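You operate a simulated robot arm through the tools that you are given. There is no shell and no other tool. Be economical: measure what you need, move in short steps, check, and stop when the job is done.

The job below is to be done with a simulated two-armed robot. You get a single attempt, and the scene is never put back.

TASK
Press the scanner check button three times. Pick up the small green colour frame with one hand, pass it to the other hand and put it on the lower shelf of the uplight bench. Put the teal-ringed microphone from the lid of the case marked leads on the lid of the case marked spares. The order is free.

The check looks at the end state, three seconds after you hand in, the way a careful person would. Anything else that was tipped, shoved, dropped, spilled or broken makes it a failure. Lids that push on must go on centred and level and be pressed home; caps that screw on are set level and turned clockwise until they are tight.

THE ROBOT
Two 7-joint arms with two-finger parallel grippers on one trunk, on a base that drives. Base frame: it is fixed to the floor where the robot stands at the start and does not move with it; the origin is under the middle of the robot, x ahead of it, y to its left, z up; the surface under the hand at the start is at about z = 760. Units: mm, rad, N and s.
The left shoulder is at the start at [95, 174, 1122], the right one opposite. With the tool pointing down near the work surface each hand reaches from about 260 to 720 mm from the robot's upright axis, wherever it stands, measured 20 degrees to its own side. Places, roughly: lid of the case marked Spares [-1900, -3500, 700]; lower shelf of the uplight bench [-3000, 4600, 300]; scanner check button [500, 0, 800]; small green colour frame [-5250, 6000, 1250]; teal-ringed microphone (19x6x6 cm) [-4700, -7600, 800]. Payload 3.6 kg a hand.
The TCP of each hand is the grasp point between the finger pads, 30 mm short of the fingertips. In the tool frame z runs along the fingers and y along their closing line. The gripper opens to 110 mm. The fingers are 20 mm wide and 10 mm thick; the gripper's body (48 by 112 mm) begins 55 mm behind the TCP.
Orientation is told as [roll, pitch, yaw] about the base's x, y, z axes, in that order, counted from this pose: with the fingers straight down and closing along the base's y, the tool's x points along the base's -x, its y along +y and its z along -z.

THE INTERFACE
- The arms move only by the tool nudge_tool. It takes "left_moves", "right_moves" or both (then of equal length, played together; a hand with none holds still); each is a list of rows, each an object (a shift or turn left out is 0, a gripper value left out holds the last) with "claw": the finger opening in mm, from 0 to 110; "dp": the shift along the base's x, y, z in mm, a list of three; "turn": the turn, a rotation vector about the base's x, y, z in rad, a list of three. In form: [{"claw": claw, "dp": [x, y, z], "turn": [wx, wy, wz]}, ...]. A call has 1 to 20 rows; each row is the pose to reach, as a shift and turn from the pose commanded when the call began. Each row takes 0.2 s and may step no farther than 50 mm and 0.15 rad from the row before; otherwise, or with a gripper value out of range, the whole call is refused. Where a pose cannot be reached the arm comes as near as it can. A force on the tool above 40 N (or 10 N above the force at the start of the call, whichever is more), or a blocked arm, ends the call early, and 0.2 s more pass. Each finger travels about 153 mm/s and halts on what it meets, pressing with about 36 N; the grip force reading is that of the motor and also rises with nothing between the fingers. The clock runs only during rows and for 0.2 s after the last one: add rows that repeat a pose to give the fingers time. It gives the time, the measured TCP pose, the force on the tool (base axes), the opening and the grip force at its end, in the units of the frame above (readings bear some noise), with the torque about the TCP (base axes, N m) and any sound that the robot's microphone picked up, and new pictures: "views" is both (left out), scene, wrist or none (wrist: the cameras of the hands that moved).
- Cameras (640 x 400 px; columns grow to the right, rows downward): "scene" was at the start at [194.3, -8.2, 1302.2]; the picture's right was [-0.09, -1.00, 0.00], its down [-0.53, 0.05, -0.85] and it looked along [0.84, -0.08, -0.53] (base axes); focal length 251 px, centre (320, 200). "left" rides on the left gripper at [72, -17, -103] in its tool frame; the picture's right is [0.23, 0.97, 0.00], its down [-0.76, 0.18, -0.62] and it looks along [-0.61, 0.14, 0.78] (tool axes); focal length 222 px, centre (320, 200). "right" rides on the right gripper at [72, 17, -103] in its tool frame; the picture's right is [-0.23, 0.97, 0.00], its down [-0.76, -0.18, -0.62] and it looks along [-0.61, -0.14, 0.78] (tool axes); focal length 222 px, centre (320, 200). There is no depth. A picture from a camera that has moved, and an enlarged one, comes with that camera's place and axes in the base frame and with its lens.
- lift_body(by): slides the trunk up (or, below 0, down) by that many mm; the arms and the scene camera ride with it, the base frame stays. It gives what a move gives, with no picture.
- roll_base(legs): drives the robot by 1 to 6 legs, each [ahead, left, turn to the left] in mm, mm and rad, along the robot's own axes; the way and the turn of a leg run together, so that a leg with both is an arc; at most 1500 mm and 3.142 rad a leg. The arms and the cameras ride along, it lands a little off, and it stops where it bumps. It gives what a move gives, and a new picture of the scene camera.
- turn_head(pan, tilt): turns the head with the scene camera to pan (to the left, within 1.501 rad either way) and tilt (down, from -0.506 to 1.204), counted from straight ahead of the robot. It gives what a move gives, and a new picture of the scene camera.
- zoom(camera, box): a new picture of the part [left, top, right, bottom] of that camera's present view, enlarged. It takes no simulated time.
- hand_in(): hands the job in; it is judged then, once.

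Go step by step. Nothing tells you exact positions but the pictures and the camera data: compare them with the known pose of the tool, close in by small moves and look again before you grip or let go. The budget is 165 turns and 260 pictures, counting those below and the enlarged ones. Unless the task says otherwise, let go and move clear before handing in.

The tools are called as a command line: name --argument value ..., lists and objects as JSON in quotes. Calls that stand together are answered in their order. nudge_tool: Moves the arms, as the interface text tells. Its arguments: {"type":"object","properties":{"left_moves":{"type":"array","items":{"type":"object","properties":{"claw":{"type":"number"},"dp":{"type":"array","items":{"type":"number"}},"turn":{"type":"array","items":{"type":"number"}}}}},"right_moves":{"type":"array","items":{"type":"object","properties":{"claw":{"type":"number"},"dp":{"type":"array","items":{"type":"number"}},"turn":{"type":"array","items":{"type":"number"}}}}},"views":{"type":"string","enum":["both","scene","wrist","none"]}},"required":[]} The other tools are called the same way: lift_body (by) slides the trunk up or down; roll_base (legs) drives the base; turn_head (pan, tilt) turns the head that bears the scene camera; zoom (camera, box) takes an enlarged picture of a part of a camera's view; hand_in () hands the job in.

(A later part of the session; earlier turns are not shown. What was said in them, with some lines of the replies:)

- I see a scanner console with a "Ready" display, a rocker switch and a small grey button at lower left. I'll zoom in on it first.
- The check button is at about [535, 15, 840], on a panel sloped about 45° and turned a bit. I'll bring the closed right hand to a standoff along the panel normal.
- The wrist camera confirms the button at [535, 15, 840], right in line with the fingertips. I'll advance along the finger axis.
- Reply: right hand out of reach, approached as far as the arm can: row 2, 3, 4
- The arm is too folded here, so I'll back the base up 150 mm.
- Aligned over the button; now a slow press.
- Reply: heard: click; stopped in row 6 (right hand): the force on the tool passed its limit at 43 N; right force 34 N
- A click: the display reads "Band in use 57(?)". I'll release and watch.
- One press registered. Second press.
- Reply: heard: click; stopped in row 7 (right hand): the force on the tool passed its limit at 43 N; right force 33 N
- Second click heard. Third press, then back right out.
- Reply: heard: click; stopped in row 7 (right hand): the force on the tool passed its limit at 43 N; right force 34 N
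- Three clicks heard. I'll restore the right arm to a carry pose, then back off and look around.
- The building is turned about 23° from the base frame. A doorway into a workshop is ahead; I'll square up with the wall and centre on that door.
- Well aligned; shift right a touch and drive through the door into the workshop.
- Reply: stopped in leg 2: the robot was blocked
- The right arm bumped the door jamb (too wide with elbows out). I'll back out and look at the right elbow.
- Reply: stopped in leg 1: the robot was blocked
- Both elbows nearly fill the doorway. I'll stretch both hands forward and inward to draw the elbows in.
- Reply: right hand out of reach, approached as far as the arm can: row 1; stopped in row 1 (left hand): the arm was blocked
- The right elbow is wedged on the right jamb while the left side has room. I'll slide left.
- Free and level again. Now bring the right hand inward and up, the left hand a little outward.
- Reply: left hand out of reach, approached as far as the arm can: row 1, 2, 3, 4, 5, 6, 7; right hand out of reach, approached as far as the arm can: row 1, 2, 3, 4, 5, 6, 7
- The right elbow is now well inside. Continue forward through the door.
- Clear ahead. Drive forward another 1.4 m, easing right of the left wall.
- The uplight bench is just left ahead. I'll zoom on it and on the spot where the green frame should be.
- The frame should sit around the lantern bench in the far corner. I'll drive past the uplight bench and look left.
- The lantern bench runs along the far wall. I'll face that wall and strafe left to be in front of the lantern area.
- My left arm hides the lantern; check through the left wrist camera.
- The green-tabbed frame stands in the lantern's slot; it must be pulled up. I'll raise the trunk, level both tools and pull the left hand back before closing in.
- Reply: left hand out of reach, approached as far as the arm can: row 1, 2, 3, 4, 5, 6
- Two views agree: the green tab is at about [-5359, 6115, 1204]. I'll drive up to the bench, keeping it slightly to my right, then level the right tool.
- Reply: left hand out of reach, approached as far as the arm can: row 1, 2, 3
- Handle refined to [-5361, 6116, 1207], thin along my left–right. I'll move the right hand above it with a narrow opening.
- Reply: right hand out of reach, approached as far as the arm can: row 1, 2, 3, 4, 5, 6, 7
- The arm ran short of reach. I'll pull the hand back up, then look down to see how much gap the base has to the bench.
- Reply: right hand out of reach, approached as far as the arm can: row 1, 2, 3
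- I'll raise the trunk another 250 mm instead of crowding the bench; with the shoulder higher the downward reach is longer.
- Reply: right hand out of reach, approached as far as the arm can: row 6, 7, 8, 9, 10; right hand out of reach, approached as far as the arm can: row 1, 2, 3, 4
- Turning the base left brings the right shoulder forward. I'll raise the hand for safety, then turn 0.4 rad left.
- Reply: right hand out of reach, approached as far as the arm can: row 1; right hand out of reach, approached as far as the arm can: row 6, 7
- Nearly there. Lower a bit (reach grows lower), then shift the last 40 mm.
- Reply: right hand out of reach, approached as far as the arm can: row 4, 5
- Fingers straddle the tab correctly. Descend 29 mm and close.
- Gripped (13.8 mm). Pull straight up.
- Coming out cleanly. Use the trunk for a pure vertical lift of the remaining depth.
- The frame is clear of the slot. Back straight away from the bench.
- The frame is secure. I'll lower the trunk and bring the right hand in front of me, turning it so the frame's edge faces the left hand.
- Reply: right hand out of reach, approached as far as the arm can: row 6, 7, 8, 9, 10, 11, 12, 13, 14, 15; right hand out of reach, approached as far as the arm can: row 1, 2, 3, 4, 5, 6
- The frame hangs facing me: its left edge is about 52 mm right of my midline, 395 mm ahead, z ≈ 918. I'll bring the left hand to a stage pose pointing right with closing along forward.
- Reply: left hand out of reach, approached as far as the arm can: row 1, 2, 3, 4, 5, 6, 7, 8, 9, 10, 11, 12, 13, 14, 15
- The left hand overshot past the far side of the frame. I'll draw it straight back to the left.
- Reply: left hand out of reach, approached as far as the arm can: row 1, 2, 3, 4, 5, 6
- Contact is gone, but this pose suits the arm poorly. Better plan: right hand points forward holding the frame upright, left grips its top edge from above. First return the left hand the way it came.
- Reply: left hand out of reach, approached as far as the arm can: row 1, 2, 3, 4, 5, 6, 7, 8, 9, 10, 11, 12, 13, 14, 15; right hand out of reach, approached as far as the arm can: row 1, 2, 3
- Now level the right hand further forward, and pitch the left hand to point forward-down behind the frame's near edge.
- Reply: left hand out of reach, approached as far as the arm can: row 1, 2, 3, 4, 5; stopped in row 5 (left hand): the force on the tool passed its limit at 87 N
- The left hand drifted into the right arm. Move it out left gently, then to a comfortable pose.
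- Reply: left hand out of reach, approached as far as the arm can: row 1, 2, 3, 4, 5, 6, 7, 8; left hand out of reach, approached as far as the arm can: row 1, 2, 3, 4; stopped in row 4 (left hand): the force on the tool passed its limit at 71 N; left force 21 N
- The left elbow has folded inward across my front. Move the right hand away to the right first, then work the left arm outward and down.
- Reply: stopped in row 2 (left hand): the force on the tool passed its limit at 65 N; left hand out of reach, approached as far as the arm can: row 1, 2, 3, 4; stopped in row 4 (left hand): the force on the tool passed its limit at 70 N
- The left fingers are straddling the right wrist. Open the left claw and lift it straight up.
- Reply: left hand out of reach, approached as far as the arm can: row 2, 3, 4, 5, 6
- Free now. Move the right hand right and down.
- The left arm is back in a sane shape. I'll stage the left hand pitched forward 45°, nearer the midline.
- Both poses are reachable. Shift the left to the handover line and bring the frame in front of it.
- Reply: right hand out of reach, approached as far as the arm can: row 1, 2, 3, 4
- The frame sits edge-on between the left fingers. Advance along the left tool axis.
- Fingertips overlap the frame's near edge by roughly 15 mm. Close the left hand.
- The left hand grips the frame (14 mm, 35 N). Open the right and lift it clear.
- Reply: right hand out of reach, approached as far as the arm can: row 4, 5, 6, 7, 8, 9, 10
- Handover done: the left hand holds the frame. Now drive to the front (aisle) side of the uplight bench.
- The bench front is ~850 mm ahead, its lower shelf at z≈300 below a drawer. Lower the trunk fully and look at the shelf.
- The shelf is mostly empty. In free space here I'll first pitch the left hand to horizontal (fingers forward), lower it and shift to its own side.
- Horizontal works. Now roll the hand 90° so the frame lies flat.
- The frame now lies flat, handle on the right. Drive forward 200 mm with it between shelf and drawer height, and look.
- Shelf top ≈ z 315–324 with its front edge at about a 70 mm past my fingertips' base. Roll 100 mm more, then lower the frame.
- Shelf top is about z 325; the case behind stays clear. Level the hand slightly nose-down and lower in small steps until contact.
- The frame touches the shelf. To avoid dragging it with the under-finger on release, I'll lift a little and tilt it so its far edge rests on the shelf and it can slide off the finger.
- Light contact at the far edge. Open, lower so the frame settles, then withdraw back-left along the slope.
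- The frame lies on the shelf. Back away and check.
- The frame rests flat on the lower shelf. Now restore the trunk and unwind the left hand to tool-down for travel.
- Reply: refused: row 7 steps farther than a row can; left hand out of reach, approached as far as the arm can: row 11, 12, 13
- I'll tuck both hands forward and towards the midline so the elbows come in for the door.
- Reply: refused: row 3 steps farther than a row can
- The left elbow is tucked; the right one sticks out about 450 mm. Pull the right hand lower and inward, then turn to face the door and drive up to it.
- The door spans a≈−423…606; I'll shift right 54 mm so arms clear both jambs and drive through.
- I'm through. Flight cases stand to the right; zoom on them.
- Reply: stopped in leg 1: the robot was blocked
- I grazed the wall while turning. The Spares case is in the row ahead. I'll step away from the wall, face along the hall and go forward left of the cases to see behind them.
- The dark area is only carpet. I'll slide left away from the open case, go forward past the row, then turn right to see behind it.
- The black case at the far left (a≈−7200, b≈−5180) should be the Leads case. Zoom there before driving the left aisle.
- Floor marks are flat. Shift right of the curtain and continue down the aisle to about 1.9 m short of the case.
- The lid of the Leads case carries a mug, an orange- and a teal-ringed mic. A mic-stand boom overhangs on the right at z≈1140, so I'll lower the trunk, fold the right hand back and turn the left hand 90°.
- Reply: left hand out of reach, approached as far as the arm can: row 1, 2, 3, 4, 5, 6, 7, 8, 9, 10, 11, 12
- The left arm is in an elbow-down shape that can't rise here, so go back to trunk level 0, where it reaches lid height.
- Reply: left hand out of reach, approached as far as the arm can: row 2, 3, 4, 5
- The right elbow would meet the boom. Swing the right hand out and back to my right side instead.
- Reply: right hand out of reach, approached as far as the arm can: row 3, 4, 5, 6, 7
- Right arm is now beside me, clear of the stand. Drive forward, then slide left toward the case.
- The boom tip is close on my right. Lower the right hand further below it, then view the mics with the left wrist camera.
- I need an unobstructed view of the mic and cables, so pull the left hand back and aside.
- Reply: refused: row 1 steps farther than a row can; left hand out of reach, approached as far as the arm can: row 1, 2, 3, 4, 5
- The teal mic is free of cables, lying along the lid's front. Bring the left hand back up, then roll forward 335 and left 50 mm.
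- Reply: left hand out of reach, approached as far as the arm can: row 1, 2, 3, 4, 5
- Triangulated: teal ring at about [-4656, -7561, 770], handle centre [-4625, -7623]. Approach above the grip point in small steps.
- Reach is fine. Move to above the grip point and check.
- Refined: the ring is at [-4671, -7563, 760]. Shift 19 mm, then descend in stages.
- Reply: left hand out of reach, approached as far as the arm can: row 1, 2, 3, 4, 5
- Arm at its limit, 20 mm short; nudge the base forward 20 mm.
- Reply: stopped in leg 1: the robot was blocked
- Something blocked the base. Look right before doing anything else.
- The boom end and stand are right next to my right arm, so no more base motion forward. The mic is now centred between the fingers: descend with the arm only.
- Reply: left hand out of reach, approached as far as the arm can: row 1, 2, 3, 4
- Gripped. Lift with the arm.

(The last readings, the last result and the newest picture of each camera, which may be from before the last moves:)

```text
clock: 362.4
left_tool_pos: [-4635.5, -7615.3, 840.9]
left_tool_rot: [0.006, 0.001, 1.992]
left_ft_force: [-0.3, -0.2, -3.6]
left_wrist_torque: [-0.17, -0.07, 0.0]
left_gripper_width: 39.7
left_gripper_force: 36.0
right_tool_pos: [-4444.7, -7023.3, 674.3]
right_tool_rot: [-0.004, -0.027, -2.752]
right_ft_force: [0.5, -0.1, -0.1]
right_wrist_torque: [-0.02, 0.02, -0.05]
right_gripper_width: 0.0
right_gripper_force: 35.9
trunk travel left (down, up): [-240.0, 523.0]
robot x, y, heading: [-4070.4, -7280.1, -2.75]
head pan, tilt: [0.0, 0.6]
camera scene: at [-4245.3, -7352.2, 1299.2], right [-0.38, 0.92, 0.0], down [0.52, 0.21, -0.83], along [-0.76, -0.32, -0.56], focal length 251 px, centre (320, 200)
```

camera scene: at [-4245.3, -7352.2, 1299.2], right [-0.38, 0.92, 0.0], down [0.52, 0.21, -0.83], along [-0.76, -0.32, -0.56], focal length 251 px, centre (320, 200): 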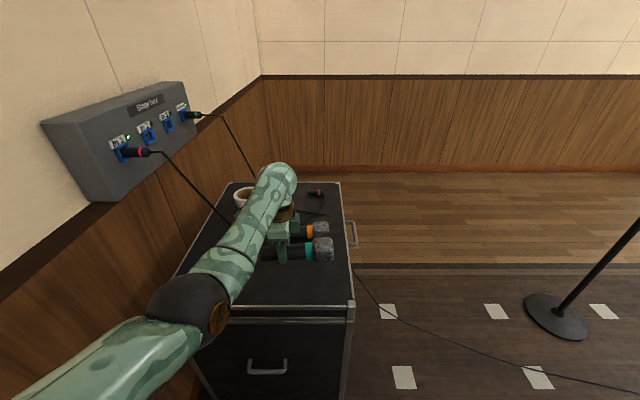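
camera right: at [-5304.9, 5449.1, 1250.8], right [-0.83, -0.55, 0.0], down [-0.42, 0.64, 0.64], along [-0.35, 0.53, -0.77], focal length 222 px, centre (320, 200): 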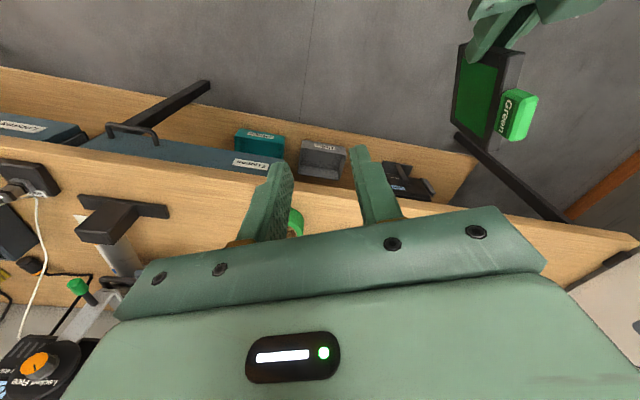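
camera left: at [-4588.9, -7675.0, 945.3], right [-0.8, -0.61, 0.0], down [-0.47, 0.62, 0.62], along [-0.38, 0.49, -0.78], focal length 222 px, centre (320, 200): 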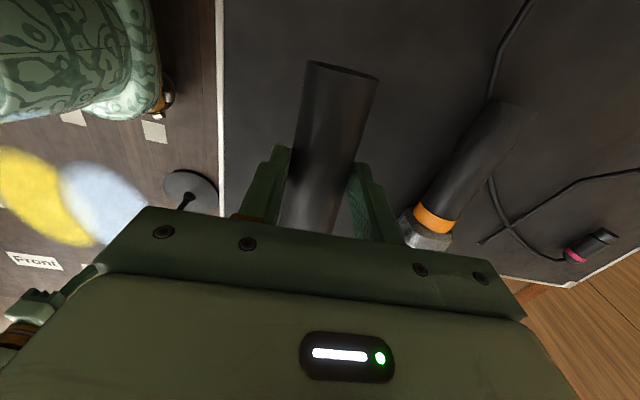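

The teal mic is in hand. Back straight out, away from the stand.

roll_base --legs '[[-450, 0, 0]]'

turn_head --pan -0.5 --tilt 0.4

```text
clock: 365.1
left_tool_pos: [-4221.8, -7443.7, 840.1]
left_tool_rot: [0.001, -0.001, 1.991]
left_ft_force: [0.4, -0.4, -2.2]
left_wrist_torque: [-0.14, -0.04, 0.03]
left_gripper_width: 39.7
left_gripper_force: 36.1
right_tool_pos: [-4032.6, -6852.0, 673.4]
right_tool_rot: [-0.006, -0.023, -2.752]
right_ft_force: [1.0, 0.6, 0.1]
right_wrist_torque: [-0.02, 0.0, 0.0]
right_gripper_width: 0.0
right_gripper_force: 36.3
trunk travel left (down, up): [-240.0, 523.0]
robot x, y, heading: [-3649.2, -7105.7, -2.749]
head pan, tilt: [0.0, 0.6]
camera scene: at [-3834.0, -7181.9, 1298.4], right [-0.38, 0.92, 0.0], down [0.52, 0.22, -0.82], along [-0.76, -0.32, -0.57], focal length 251 px, centre (320, 200)
```

scene: 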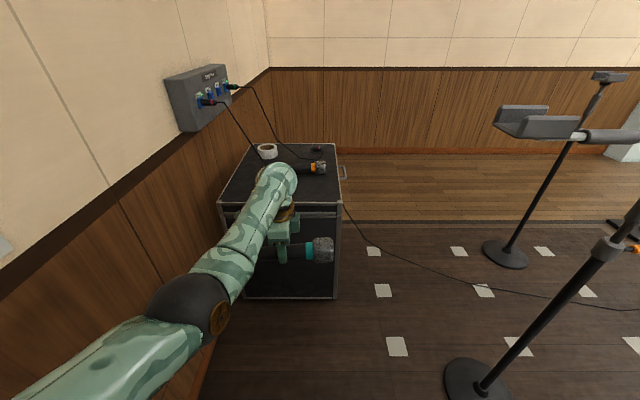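

```text
clock: 366.0
left_tool_pos: [-4221.7, -7444.9, 839.4]
left_tool_rot: [-0.001, 0.0, 1.993]
left_ft_force: [0.4, -0.3, -2.4]
left_wrist_torque: [-0.17, -0.04, -0.02]
left_gripper_width: 39.7
left_gripper_force: 36.4
right_tool_pos: [-4031.5, -6852.3, 673.2]
right_tool_rot: [-0.004, -0.022, -2.75]
right_ft_force: [-0.5, 0.1, -0.2]
right_wrist_torque: [0.0, -0.01, -0.01]
right_gripper_width: 0.0
right_gripper_force: 36.2
trunk travel left (down, up): [-240.0, 523.0]
robot x, y, heading: [-3654.1, -7110.5, -2.746]
head pan, tilt: [-0.499, 0.4]
camera scene: at [-3845.2, -7138.6, 1316.4], right [0.11, 0.99, 0.0], down [0.39, -0.04, -0.92], along [-0.92, 0.1, -0.39], focal length 251 px, centre (320, 200)
```

scene: 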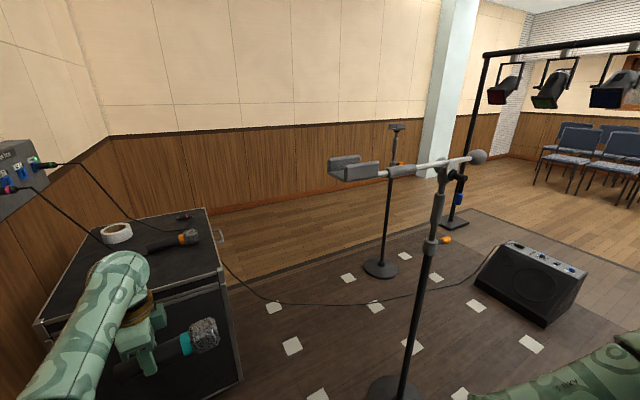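

The stand is upright and untouched-looking; the orange mic is in place. Tuck the right arm in again, then reverse down the aisle.

nudge_tool --right_moves '[{"dp": [0, 0, 40]}, {"dp": [5, -38, 60]}, {"dp": [10, -76, 80]}, {"dp": [15, -115, 100]}, {"dp": [20, -153, 120]}, {"dp": [25, -192, 140]}, {"dp": [30, -230, 160]}, {"dp": [35, -268, 180]}, {"dp": [40, -307, 180]}, {"dp": [40, -307, 180]}]' --views "none"

roll_base --legs '[[0, -230, 0.006], [-1500, 0, 0], [-1500, 0, 0], [-1500, 0, 0], [-700, 0, 0]]'

```text
clock: 368.2
left_tool_pos: [-4222.1, -7443.9, 837.7]
left_tool_rot: [0.0, 0.001, 1.989]
left_ft_force: [-0.3, 0.1, -2.6]
left_wrist_torque: [-0.14, -0.08, 0.01]
left_gripper_width: 39.8
left_gripper_force: 36.1
right_tool_pos: [-3992.3, -7160.7, 853.9]
right_tool_rot: [-0.004, -0.023, -2.752]
right_ft_force: [-0.2, 0.6, -0.3]
right_wrist_torque: [0.02, 0.01, -0.01]
right_gripper_width: 0.0
right_gripper_force: 35.8
right hand out of reach, approached as far as the arm can: row 5
trunk travel left (down, up): [-240.0, 523.0]
robot x, y, heading: [-3651.5, -7109.5, -2.749]
head pan, tilt: [-0.499, 0.4]
```

```text
clock: 394.4
left_tool_pos: [490.5, -5319.7, 839.1]
left_tool_rot: [0.0, 0.0, 1.971]
left_ft_force: [-0.5, -0.2, -2.7]
left_wrist_torque: [-0.16, -0.02, 0.02]
left_gripper_width: 39.7
left_gripper_force: 35.9
right_tool_pos: [725.7, -5040.2, 855.2]
right_tool_rot: [-0.006, -0.023, -2.772]
right_ft_force: [-0.6, -0.5, -0.4]
right_wrist_torque: [0.01, -0.01, -0.03]
right_gripper_width: 0.1
right_gripper_force: 36.0
trunk travel left (down, up): [-240.0, 523.0]
robot x, y, heading: [1066.5, -4996.3, -2.768]
head pan, tilt: [-0.499, 0.4]
camera scene: at [874.1, -5022.2, 1316.6], right [0.13, 0.99, 0.0], down [0.39, -0.05, -0.92], along [-0.91, 0.12, -0.39], focal length 251 px, centre (320, 200)
```

scene: 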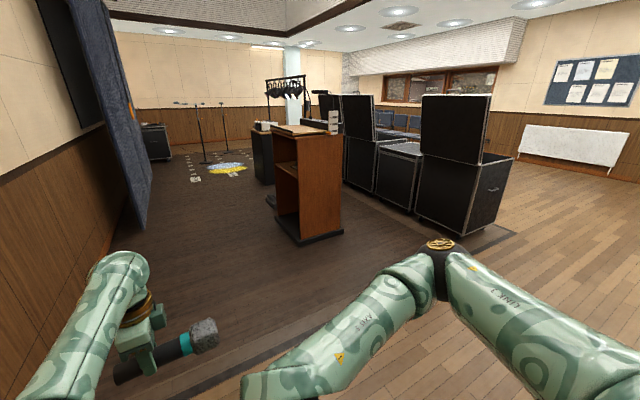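

Now go round to the front of the row: strafe right past the Mics case, turn to face the cases and slide along.

roll_base --legs '[[0, -1400, 0.01], [0, -1400, 0.01], [0, -1300, 0.01], [0, 0, 1.568], [0, -1400, 0]]'

turn_head --pan -0.45 --tilt 0.4

```text
clock: 424.5
left_tool_pos: [-1467.2, -2324.0, 839.4]
left_tool_rot: [0.0, 0.0, -2.705]
left_ft_force: [-0.7, 0.5, -2.7]
left_wrist_torque: [0.04, -0.12, 0.01]
left_gripper_width: 39.6
left_gripper_force: 36.2
right_tool_pos: [-1755.6, -2098.8, 853.6]
right_tool_rot: [-0.006, -0.022, -1.165]
right_ft_force: [0.2, 0.1, -0.2]
right_wrist_torque: [0.0, 0.0, -0.04]
right_gripper_width: 0.3
right_gripper_force: 35.2
trunk travel left (down, up): [-240.0, 523.0]
robot x, y, heading: [-1809.1, -1760.0, -1.163]
head pan, tilt: [-0.499, 0.4]
camera scene: at [-1780.3, -1949.2, 1316.5], right [-1.0, 0.09, 0.0], down [0.04, 0.39, -0.92], along [-0.08, -0.92, -0.39], focal length 251 px, centre (320, 200)
```

scene: 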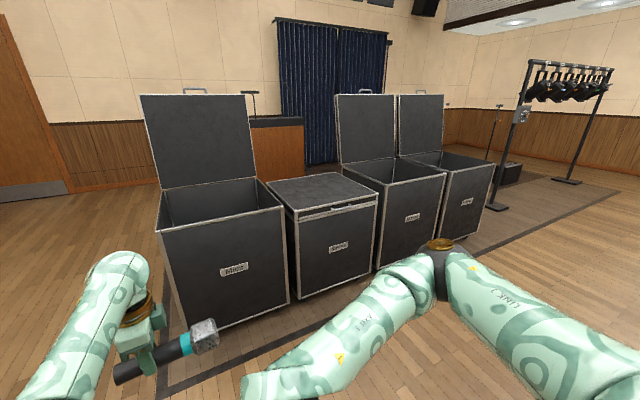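

```text
clock: 425.1
left_tool_pos: [-1466.0, -2321.3, 837.9]
left_tool_rot: [0.0, 0.0, -2.706]
left_ft_force: [-0.4, -0.2, -2.8]
left_wrist_torque: [0.08, -0.13, 0.01]
left_gripper_width: 39.7
left_gripper_force: 35.7
right_tool_pos: [-1755.5, -2098.9, 855.1]
right_tool_rot: [-0.007, -0.022, -1.166]
right_ft_force: [-0.7, -0.3, 0.1]
right_wrist_torque: [-0.06, 0.04, 0.0]
right_gripper_width: 0.0
right_gripper_force: 35.5
trunk travel left (down, up): [-240.0, 523.0]
robot x, y, heading: [-1814.2, -1758.9, -1.16]
head pan, tilt: [-0.45, 0.4]
camera scene: at [-1775.5, -1949.4, 1316.5], right [-1.0, 0.04, 0.0], down [0.02, 0.39, -0.92], along [-0.04, -0.92, -0.39], focal length 251 px, centre (320, 200)
```

scene: 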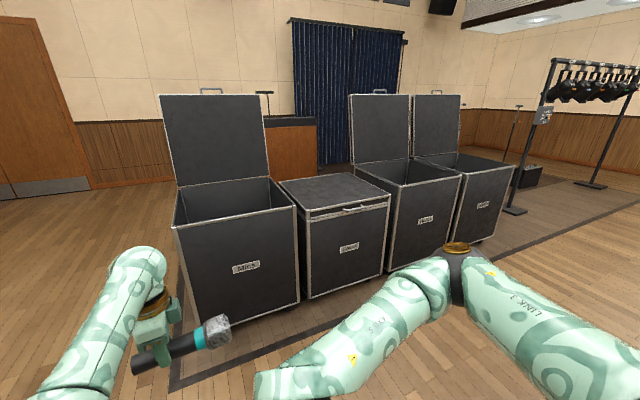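

The Spares lid is visible (front edge b≈−2284, centre a≈−3200). Slide right and forward.

roll_base --legs '[[0, -930, -0.005], [720, 0, 0]]'

turn_head --pan 0.0 --tilt 0.55

```text
clock: 433.5
left_tool_pos: [-2046.1, -3354.2, 837.9]
left_tool_rot: [0.001, 0.001, -2.714]
left_ft_force: [-0.1, 0.3, -3.3]
left_wrist_torque: [0.07, -0.15, -0.03]
left_gripper_width: 39.8
left_gripper_force: 35.9
right_tool_pos: [-2333.1, -3126.9, 854.3]
right_tool_rot: [-0.005, -0.02, -1.173]
right_ft_force: [0.8, -0.3, -0.3]
right_wrist_torque: [0.04, 0.0, -0.05]
right_gripper_width: 0.1
right_gripper_force: 36.0
trunk travel left (down, up): [-240.0, 523.0]
robot x, y, heading: [-2384.0, -2786.5, -1.173]
head pan, tilt: [-0.45, 0.4]
camera scene: at [-2351.9, -2978.6, 1316.4], right [-1.0, 0.05, 0.0], down [0.02, 0.39, -0.92], along [-0.05, -0.92, -0.39], focal length 251 px, centre (320, 200)
```

scene: 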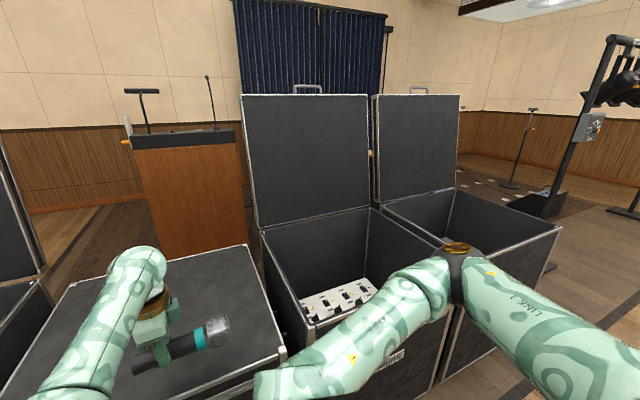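

```text
clock: 434.4
left_tool_pos: [-2045.9, -3353.6, 838.7]
left_tool_rot: [0.001, 0.001, -2.714]
left_ft_force: [0.5, -0.2, -3.1]
left_wrist_torque: [0.1, -0.15, 0.0]
left_gripper_width: 39.4
left_gripper_force: 36.1
right_tool_pos: [-2332.1, -3126.8, 855.0]
right_tool_rot: [-0.004, -0.023, -1.173]
right_ft_force: [-0.3, -0.4, -1.0]
right_wrist_torque: [-0.02, 0.02, -0.03]
right_gripper_width: 0.2
right_gripper_force: 35.7
trunk travel left (down, up): [-240.0, 523.0]
robot x, y, heading: [-2384.7, -2787.6, -1.173]
head pan, tilt: [0.0, 0.55]
camera scene: at [-2312.5, -2968.4, 1302.8], right [-0.92, -0.39, 0.0], down [-0.2, 0.48, -0.85], along [0.33, -0.79, -0.52], focal length 251 px, centre (320, 200)
```

scene: 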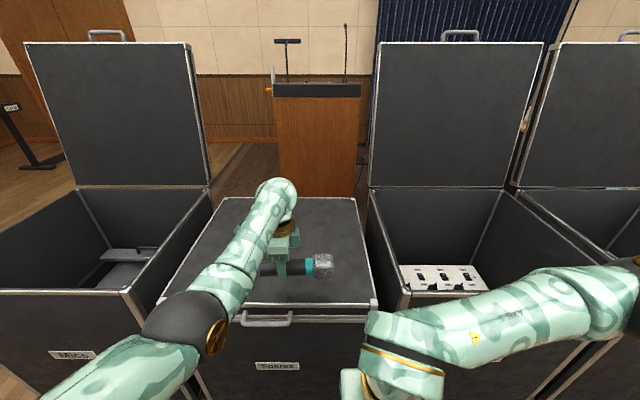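

The mic is above the front edge of the Spares lid. Roll 140 mm forward and lower.

roll_base --legs '[[140, 20, 0]]'

nudge_tool --left_moves '[{"dp": [0, 0, -25]}, {"dp": [0, 0, -50]}, {"dp": [0, 0, -60]}, {"dp": [0, 0, -60]}]' --views "wrist"

zoom --camera "scene" --box '[180, 200, 400, 350]'

```text
clock: 435.8
left_tool_pos: [-1971.7, -3475.6, 836.8]
left_tool_rot: [0.0, -0.001, -2.712]
left_ft_force: [0.1, -0.4, -3.8]
left_wrist_torque: [0.09, -0.13, -0.01]
left_gripper_width: 39.6
left_gripper_force: 36.1
right_tool_pos: [-2259.3, -3250.3, 855.4]
right_tool_rot: [-0.005, -0.021, -1.173]
right_ft_force: [-0.3, 0.3, 0.5]
right_wrist_torque: [0.03, 0.0, -0.01]
right_gripper_width: 0.0
right_gripper_force: 35.6
trunk travel left (down, up): [-240.0, 523.0]
robot x, y, heading: [-2314.4, -2912.1, -1.17]
head pan, tilt: [0.0, 0.55]
camera scene: at [-2238.3, -3091.3, 1302.4], right [-0.92, -0.39, 0.0], down [-0.2, 0.48, -0.85], along [0.33, -0.78, -0.52], focal length 251 px, centre (320, 200)
```

scene: 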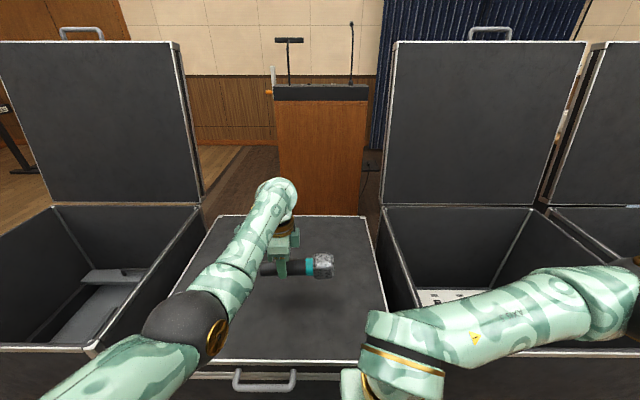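

```text
clock: 436.8
left_tool_pos: [-1973.5, -3474.0, 778.0]
left_tool_rot: [-0.001, 0.0, -2.714]
left_ft_force: [0.2, -0.1, -3.4]
left_wrist_torque: [0.04, -0.1, 0.03]
left_gripper_width: 39.8
left_gripper_force: 36.3
right_tool_pos: [-2259.6, -3248.1, 854.0]
right_tool_rot: [-0.005, -0.024, -1.169]
right_ft_force: [0.4, 0.2, 1.0]
right_wrist_torque: [0.0, -0.02, 0.01]
right_gripper_width: 0.3
right_gripper_force: 36.8
trunk travel left (down, up): [-240.0, 523.0]
robot x, y, heading: [-2313.2, -2906.4, -1.173]
head pan, tilt: [0.0, 0.55]
camera left: at [-1914.0, -3429.2, 881.5], right [0.61, -0.79, 0.0], down [-0.62, -0.48, 0.62], along [-0.49, -0.38, -0.78], focal length 222 px, centre (320, 200)
```

left: 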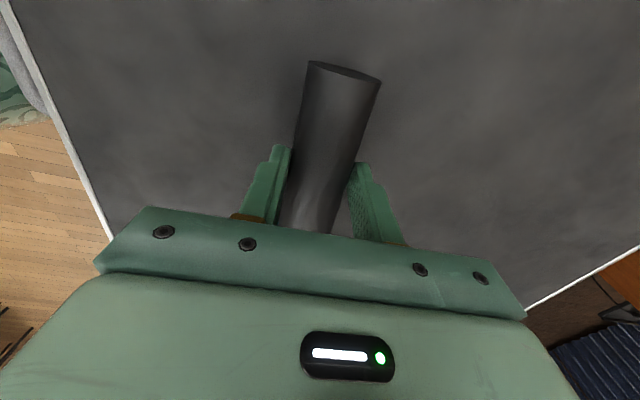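

```text
2.67 times, centred on (290, 275) of scene
camera zoom: at [-2239.1, -3089.8, 1302.8], right [-0.92, -0.39, 0.0], down [-0.2, 0.48, -0.85], along [0.33, -0.78, -0.52], focal length 668 px, centre (400, 0)
```

zoom: 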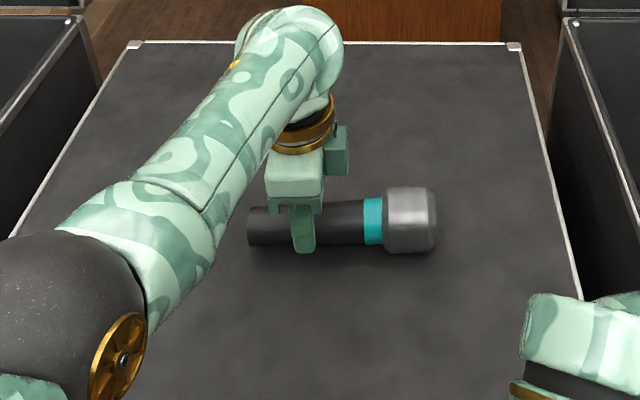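

Well placed over the lid. Lower gradually, watching the force.

nudge_tool --left_moves '[{"dp": [0, 0, -8]}, {"dp": [0, 0, -16]}, {"dp": [0, 0, -20]}, {"dp": [0, 0, -24]}, {"dp": [0, 0, -24]}]' --views "none"

zoom --camera "scene" --box '[240, 220, 350, 310]'

```text
clock: 437.8
left_tool_pos: [-1972.2, -3475.9, 763.5]
left_tool_rot: [0.017, -0.006, -2.717]
left_ft_force: [0.2, 0.1, 18.4]
left_wrist_torque: [0.51, -0.32, -0.17]
left_gripper_width: 39.8
left_gripper_force: 36.3
left hand out of reach, approached as far as the arm can: row 4, 5
right_tool_pos: [-2260.3, -3249.1, 855.3]
right_tool_rot: [-0.005, -0.024, -1.172]
right_ft_force: [-0.4, 0.3, -0.3]
right_wrist_torque: [-0.01, 0.02, -0.02]
right_gripper_width: 0.2
right_gripper_force: 36.1
trunk travel left (down, up): [-240.0, 523.0]
robot x, y, heading: [-2315.8, -2909.0, -1.171]
head pan, tilt: [0.0, 0.55]
stopped in row 5 (left hand): the force on the tool passed its limit at 43 N (the readings are from after the stop); the commanded pose is now the measured one
```

```text
4.44 times, centred on (295, 265) of scene
camera zoom: at [-2240.2, -3088.1, 1302.9], right [-0.92, -0.39, 0.0], down [-0.2, 0.48, -0.85], along [0.33, -0.79, -0.52], focal length 1114 px, centre (431, -89)
```

zoom: 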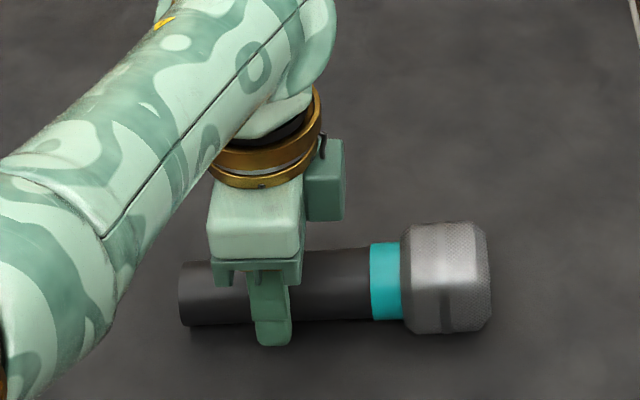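

Resting on the lid. Relieve the pressure slightly, open and lift clear.

nudge_tool --left_moves '[{"dp": [0, 0, 2]}, {"dp": [0, 0, 2]}, {"claw": 50, "dp": [0, 0, 2]}, {"claw": 65, "dp": [0, 0, 2]}, {"claw": 80, "dp": [0, 0, 3]}, {"claw": 80, "dp": [0, 0, 3]}]' --views "wrist"

```text
clock: 439.2
left_tool_pos: [-1971.6, -3475.9, 762.3]
left_tool_rot: [0.011, -0.005, -2.715]
left_ft_force: [0.4, 0.4, 0.1]
left_wrist_torque: [0.02, 0.03, -0.01]
left_gripper_width: 80.0
left_gripper_force: 0.1
right_tool_pos: [-2260.4, -3249.2, 854.8]
right_tool_rot: [-0.006, -0.024, -1.173]
right_ft_force: [-0.6, -0.4, -0.1]
right_wrist_torque: [0.01, -0.01, -0.01]
right_gripper_width: 0.2
right_gripper_force: 36.2
trunk travel left (down, up): [-240.0, 523.0]
robot x, y, heading: [-2312.7, -2910.1, -1.173]
head pan, tilt: [0.0, 0.55]
camera left: at [-1912.5, -3429.1, 865.9], right [0.61, -0.79, 0.01], down [-0.62, -0.47, 0.63], along [-0.49, -0.39, -0.78], focal length 222 px, centre (320, 200)
```

left: 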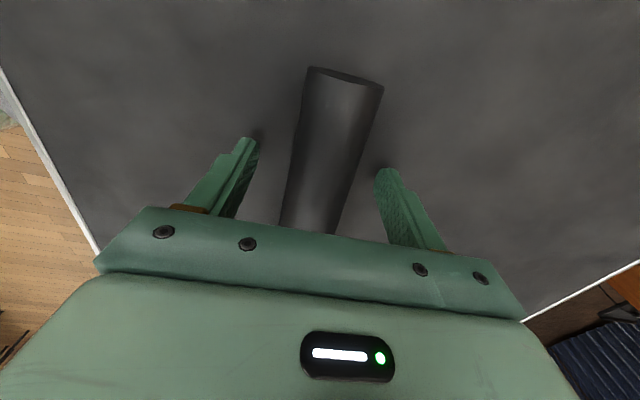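

nudge_tool --left_moves '[{"dp": [0, 0, 15]}, {"dp": [0, 0, 35]}, {"dp": [0, 0, 55]}, {"dp": [0, 0, 70]}, {"dp": [0, 0, 70]}]' --views "none"

roll_base --legs '[[-500, 0, 0]]'

zoom --camera "scene" --box '[160, 140, 400, 320]'

```text
clock: 440.4
left_tool_pos: [-1971.4, -3475.0, 832.6]
left_tool_rot: [0.01, -0.003, -2.715]
left_ft_force: [-0.8, -0.2, 0.2]
left_wrist_torque: [0.03, 0.0, 0.0]
left_gripper_width: 80.0
left_gripper_force: 0.1
right_tool_pos: [-2259.7, -3249.4, 853.8]
right_tool_rot: [-0.005, -0.023, -1.172]
right_ft_force: [0.4, -0.4, 0.8]
right_wrist_torque: [-0.01, 0.01, -0.02]
right_gripper_width: 0.0
right_gripper_force: 36.1
trunk travel left (down, up): [-240.0, 523.0]
robot x, y, heading: [-2315.3, -2910.4, -1.172]
head pan, tilt: [0.0, 0.55]
```

```text
clock: 443.3
left_tool_pos: [-2167.2, -3013.0, 833.4]
left_tool_rot: [0.01, -0.003, -2.712]
left_ft_force: [-1.0, 0.4, 0.9]
left_wrist_torque: [-0.01, 0.0, -0.01]
left_gripper_width: 79.9
left_gripper_force: 0.0
right_tool_pos: [-2454.4, -2785.7, 854.3]
right_tool_rot: [-0.005, -0.022, -1.171]
right_ft_force: [-1.2, 0.6, 0.2]
right_wrist_torque: [-0.02, -0.01, 0.01]
right_gripper_width: 0.0
right_gripper_force: 36.0
trunk travel left (down, up): [-240.0, 523.0]
robot x, y, heading: [-2511.3, -2449.8, -1.17]
head pan, tilt: [0.0, 0.55]
camera scene: at [-2435.2, -2627.4, 1302.9], right [-0.92, -0.39, 0.0], down [-0.2, 0.48, -0.85], along [0.33, -0.78, -0.52], focal length 251 px, centre (320, 200)
```

scene: 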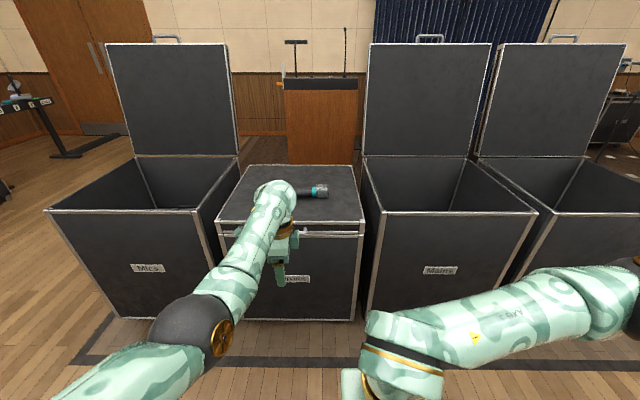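

```text
2.22 times, centred on (280, 230) of scene
camera zoom: at [-2435.2, -2627.4, 1302.9], right [-0.92, -0.39, 0.0], down [-0.2, 0.48, -0.85], along [0.33, -0.78, -0.52], focal length 557 px, centre (409, 133)
```

zoom: 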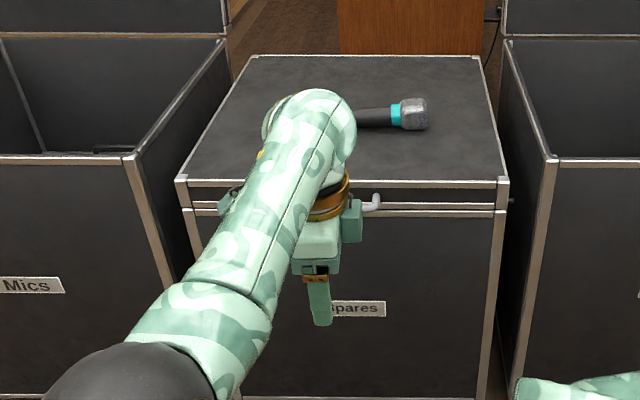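

All three parts look finished: three clicks heard at the scanner, the green frame flat on the lower shelf, and the teal-ringed mic at rest on the Spares lid with both hands clear. Handing in.

hand_in

```text
The job is handed in.
```

I finished all three parts and handed the job in:
- **Scanner:** I pressed the check button three times and heard a click each time.
- **Green frame:** I took it from the lantern with the right hand, passed it to the left, and laid it flat on the uplight bench's lower shelf.
- **Microphone:** The teal-ringed microphone is on the lid of the Spares case.

The robot bumped door frames or walls twice on the way. It also stopped against something unseen at the Leads case, close to a mic stand and boom. The stand looked upright and undamaged afterwards, but I couldn't tell whether it or the case moved slightly.
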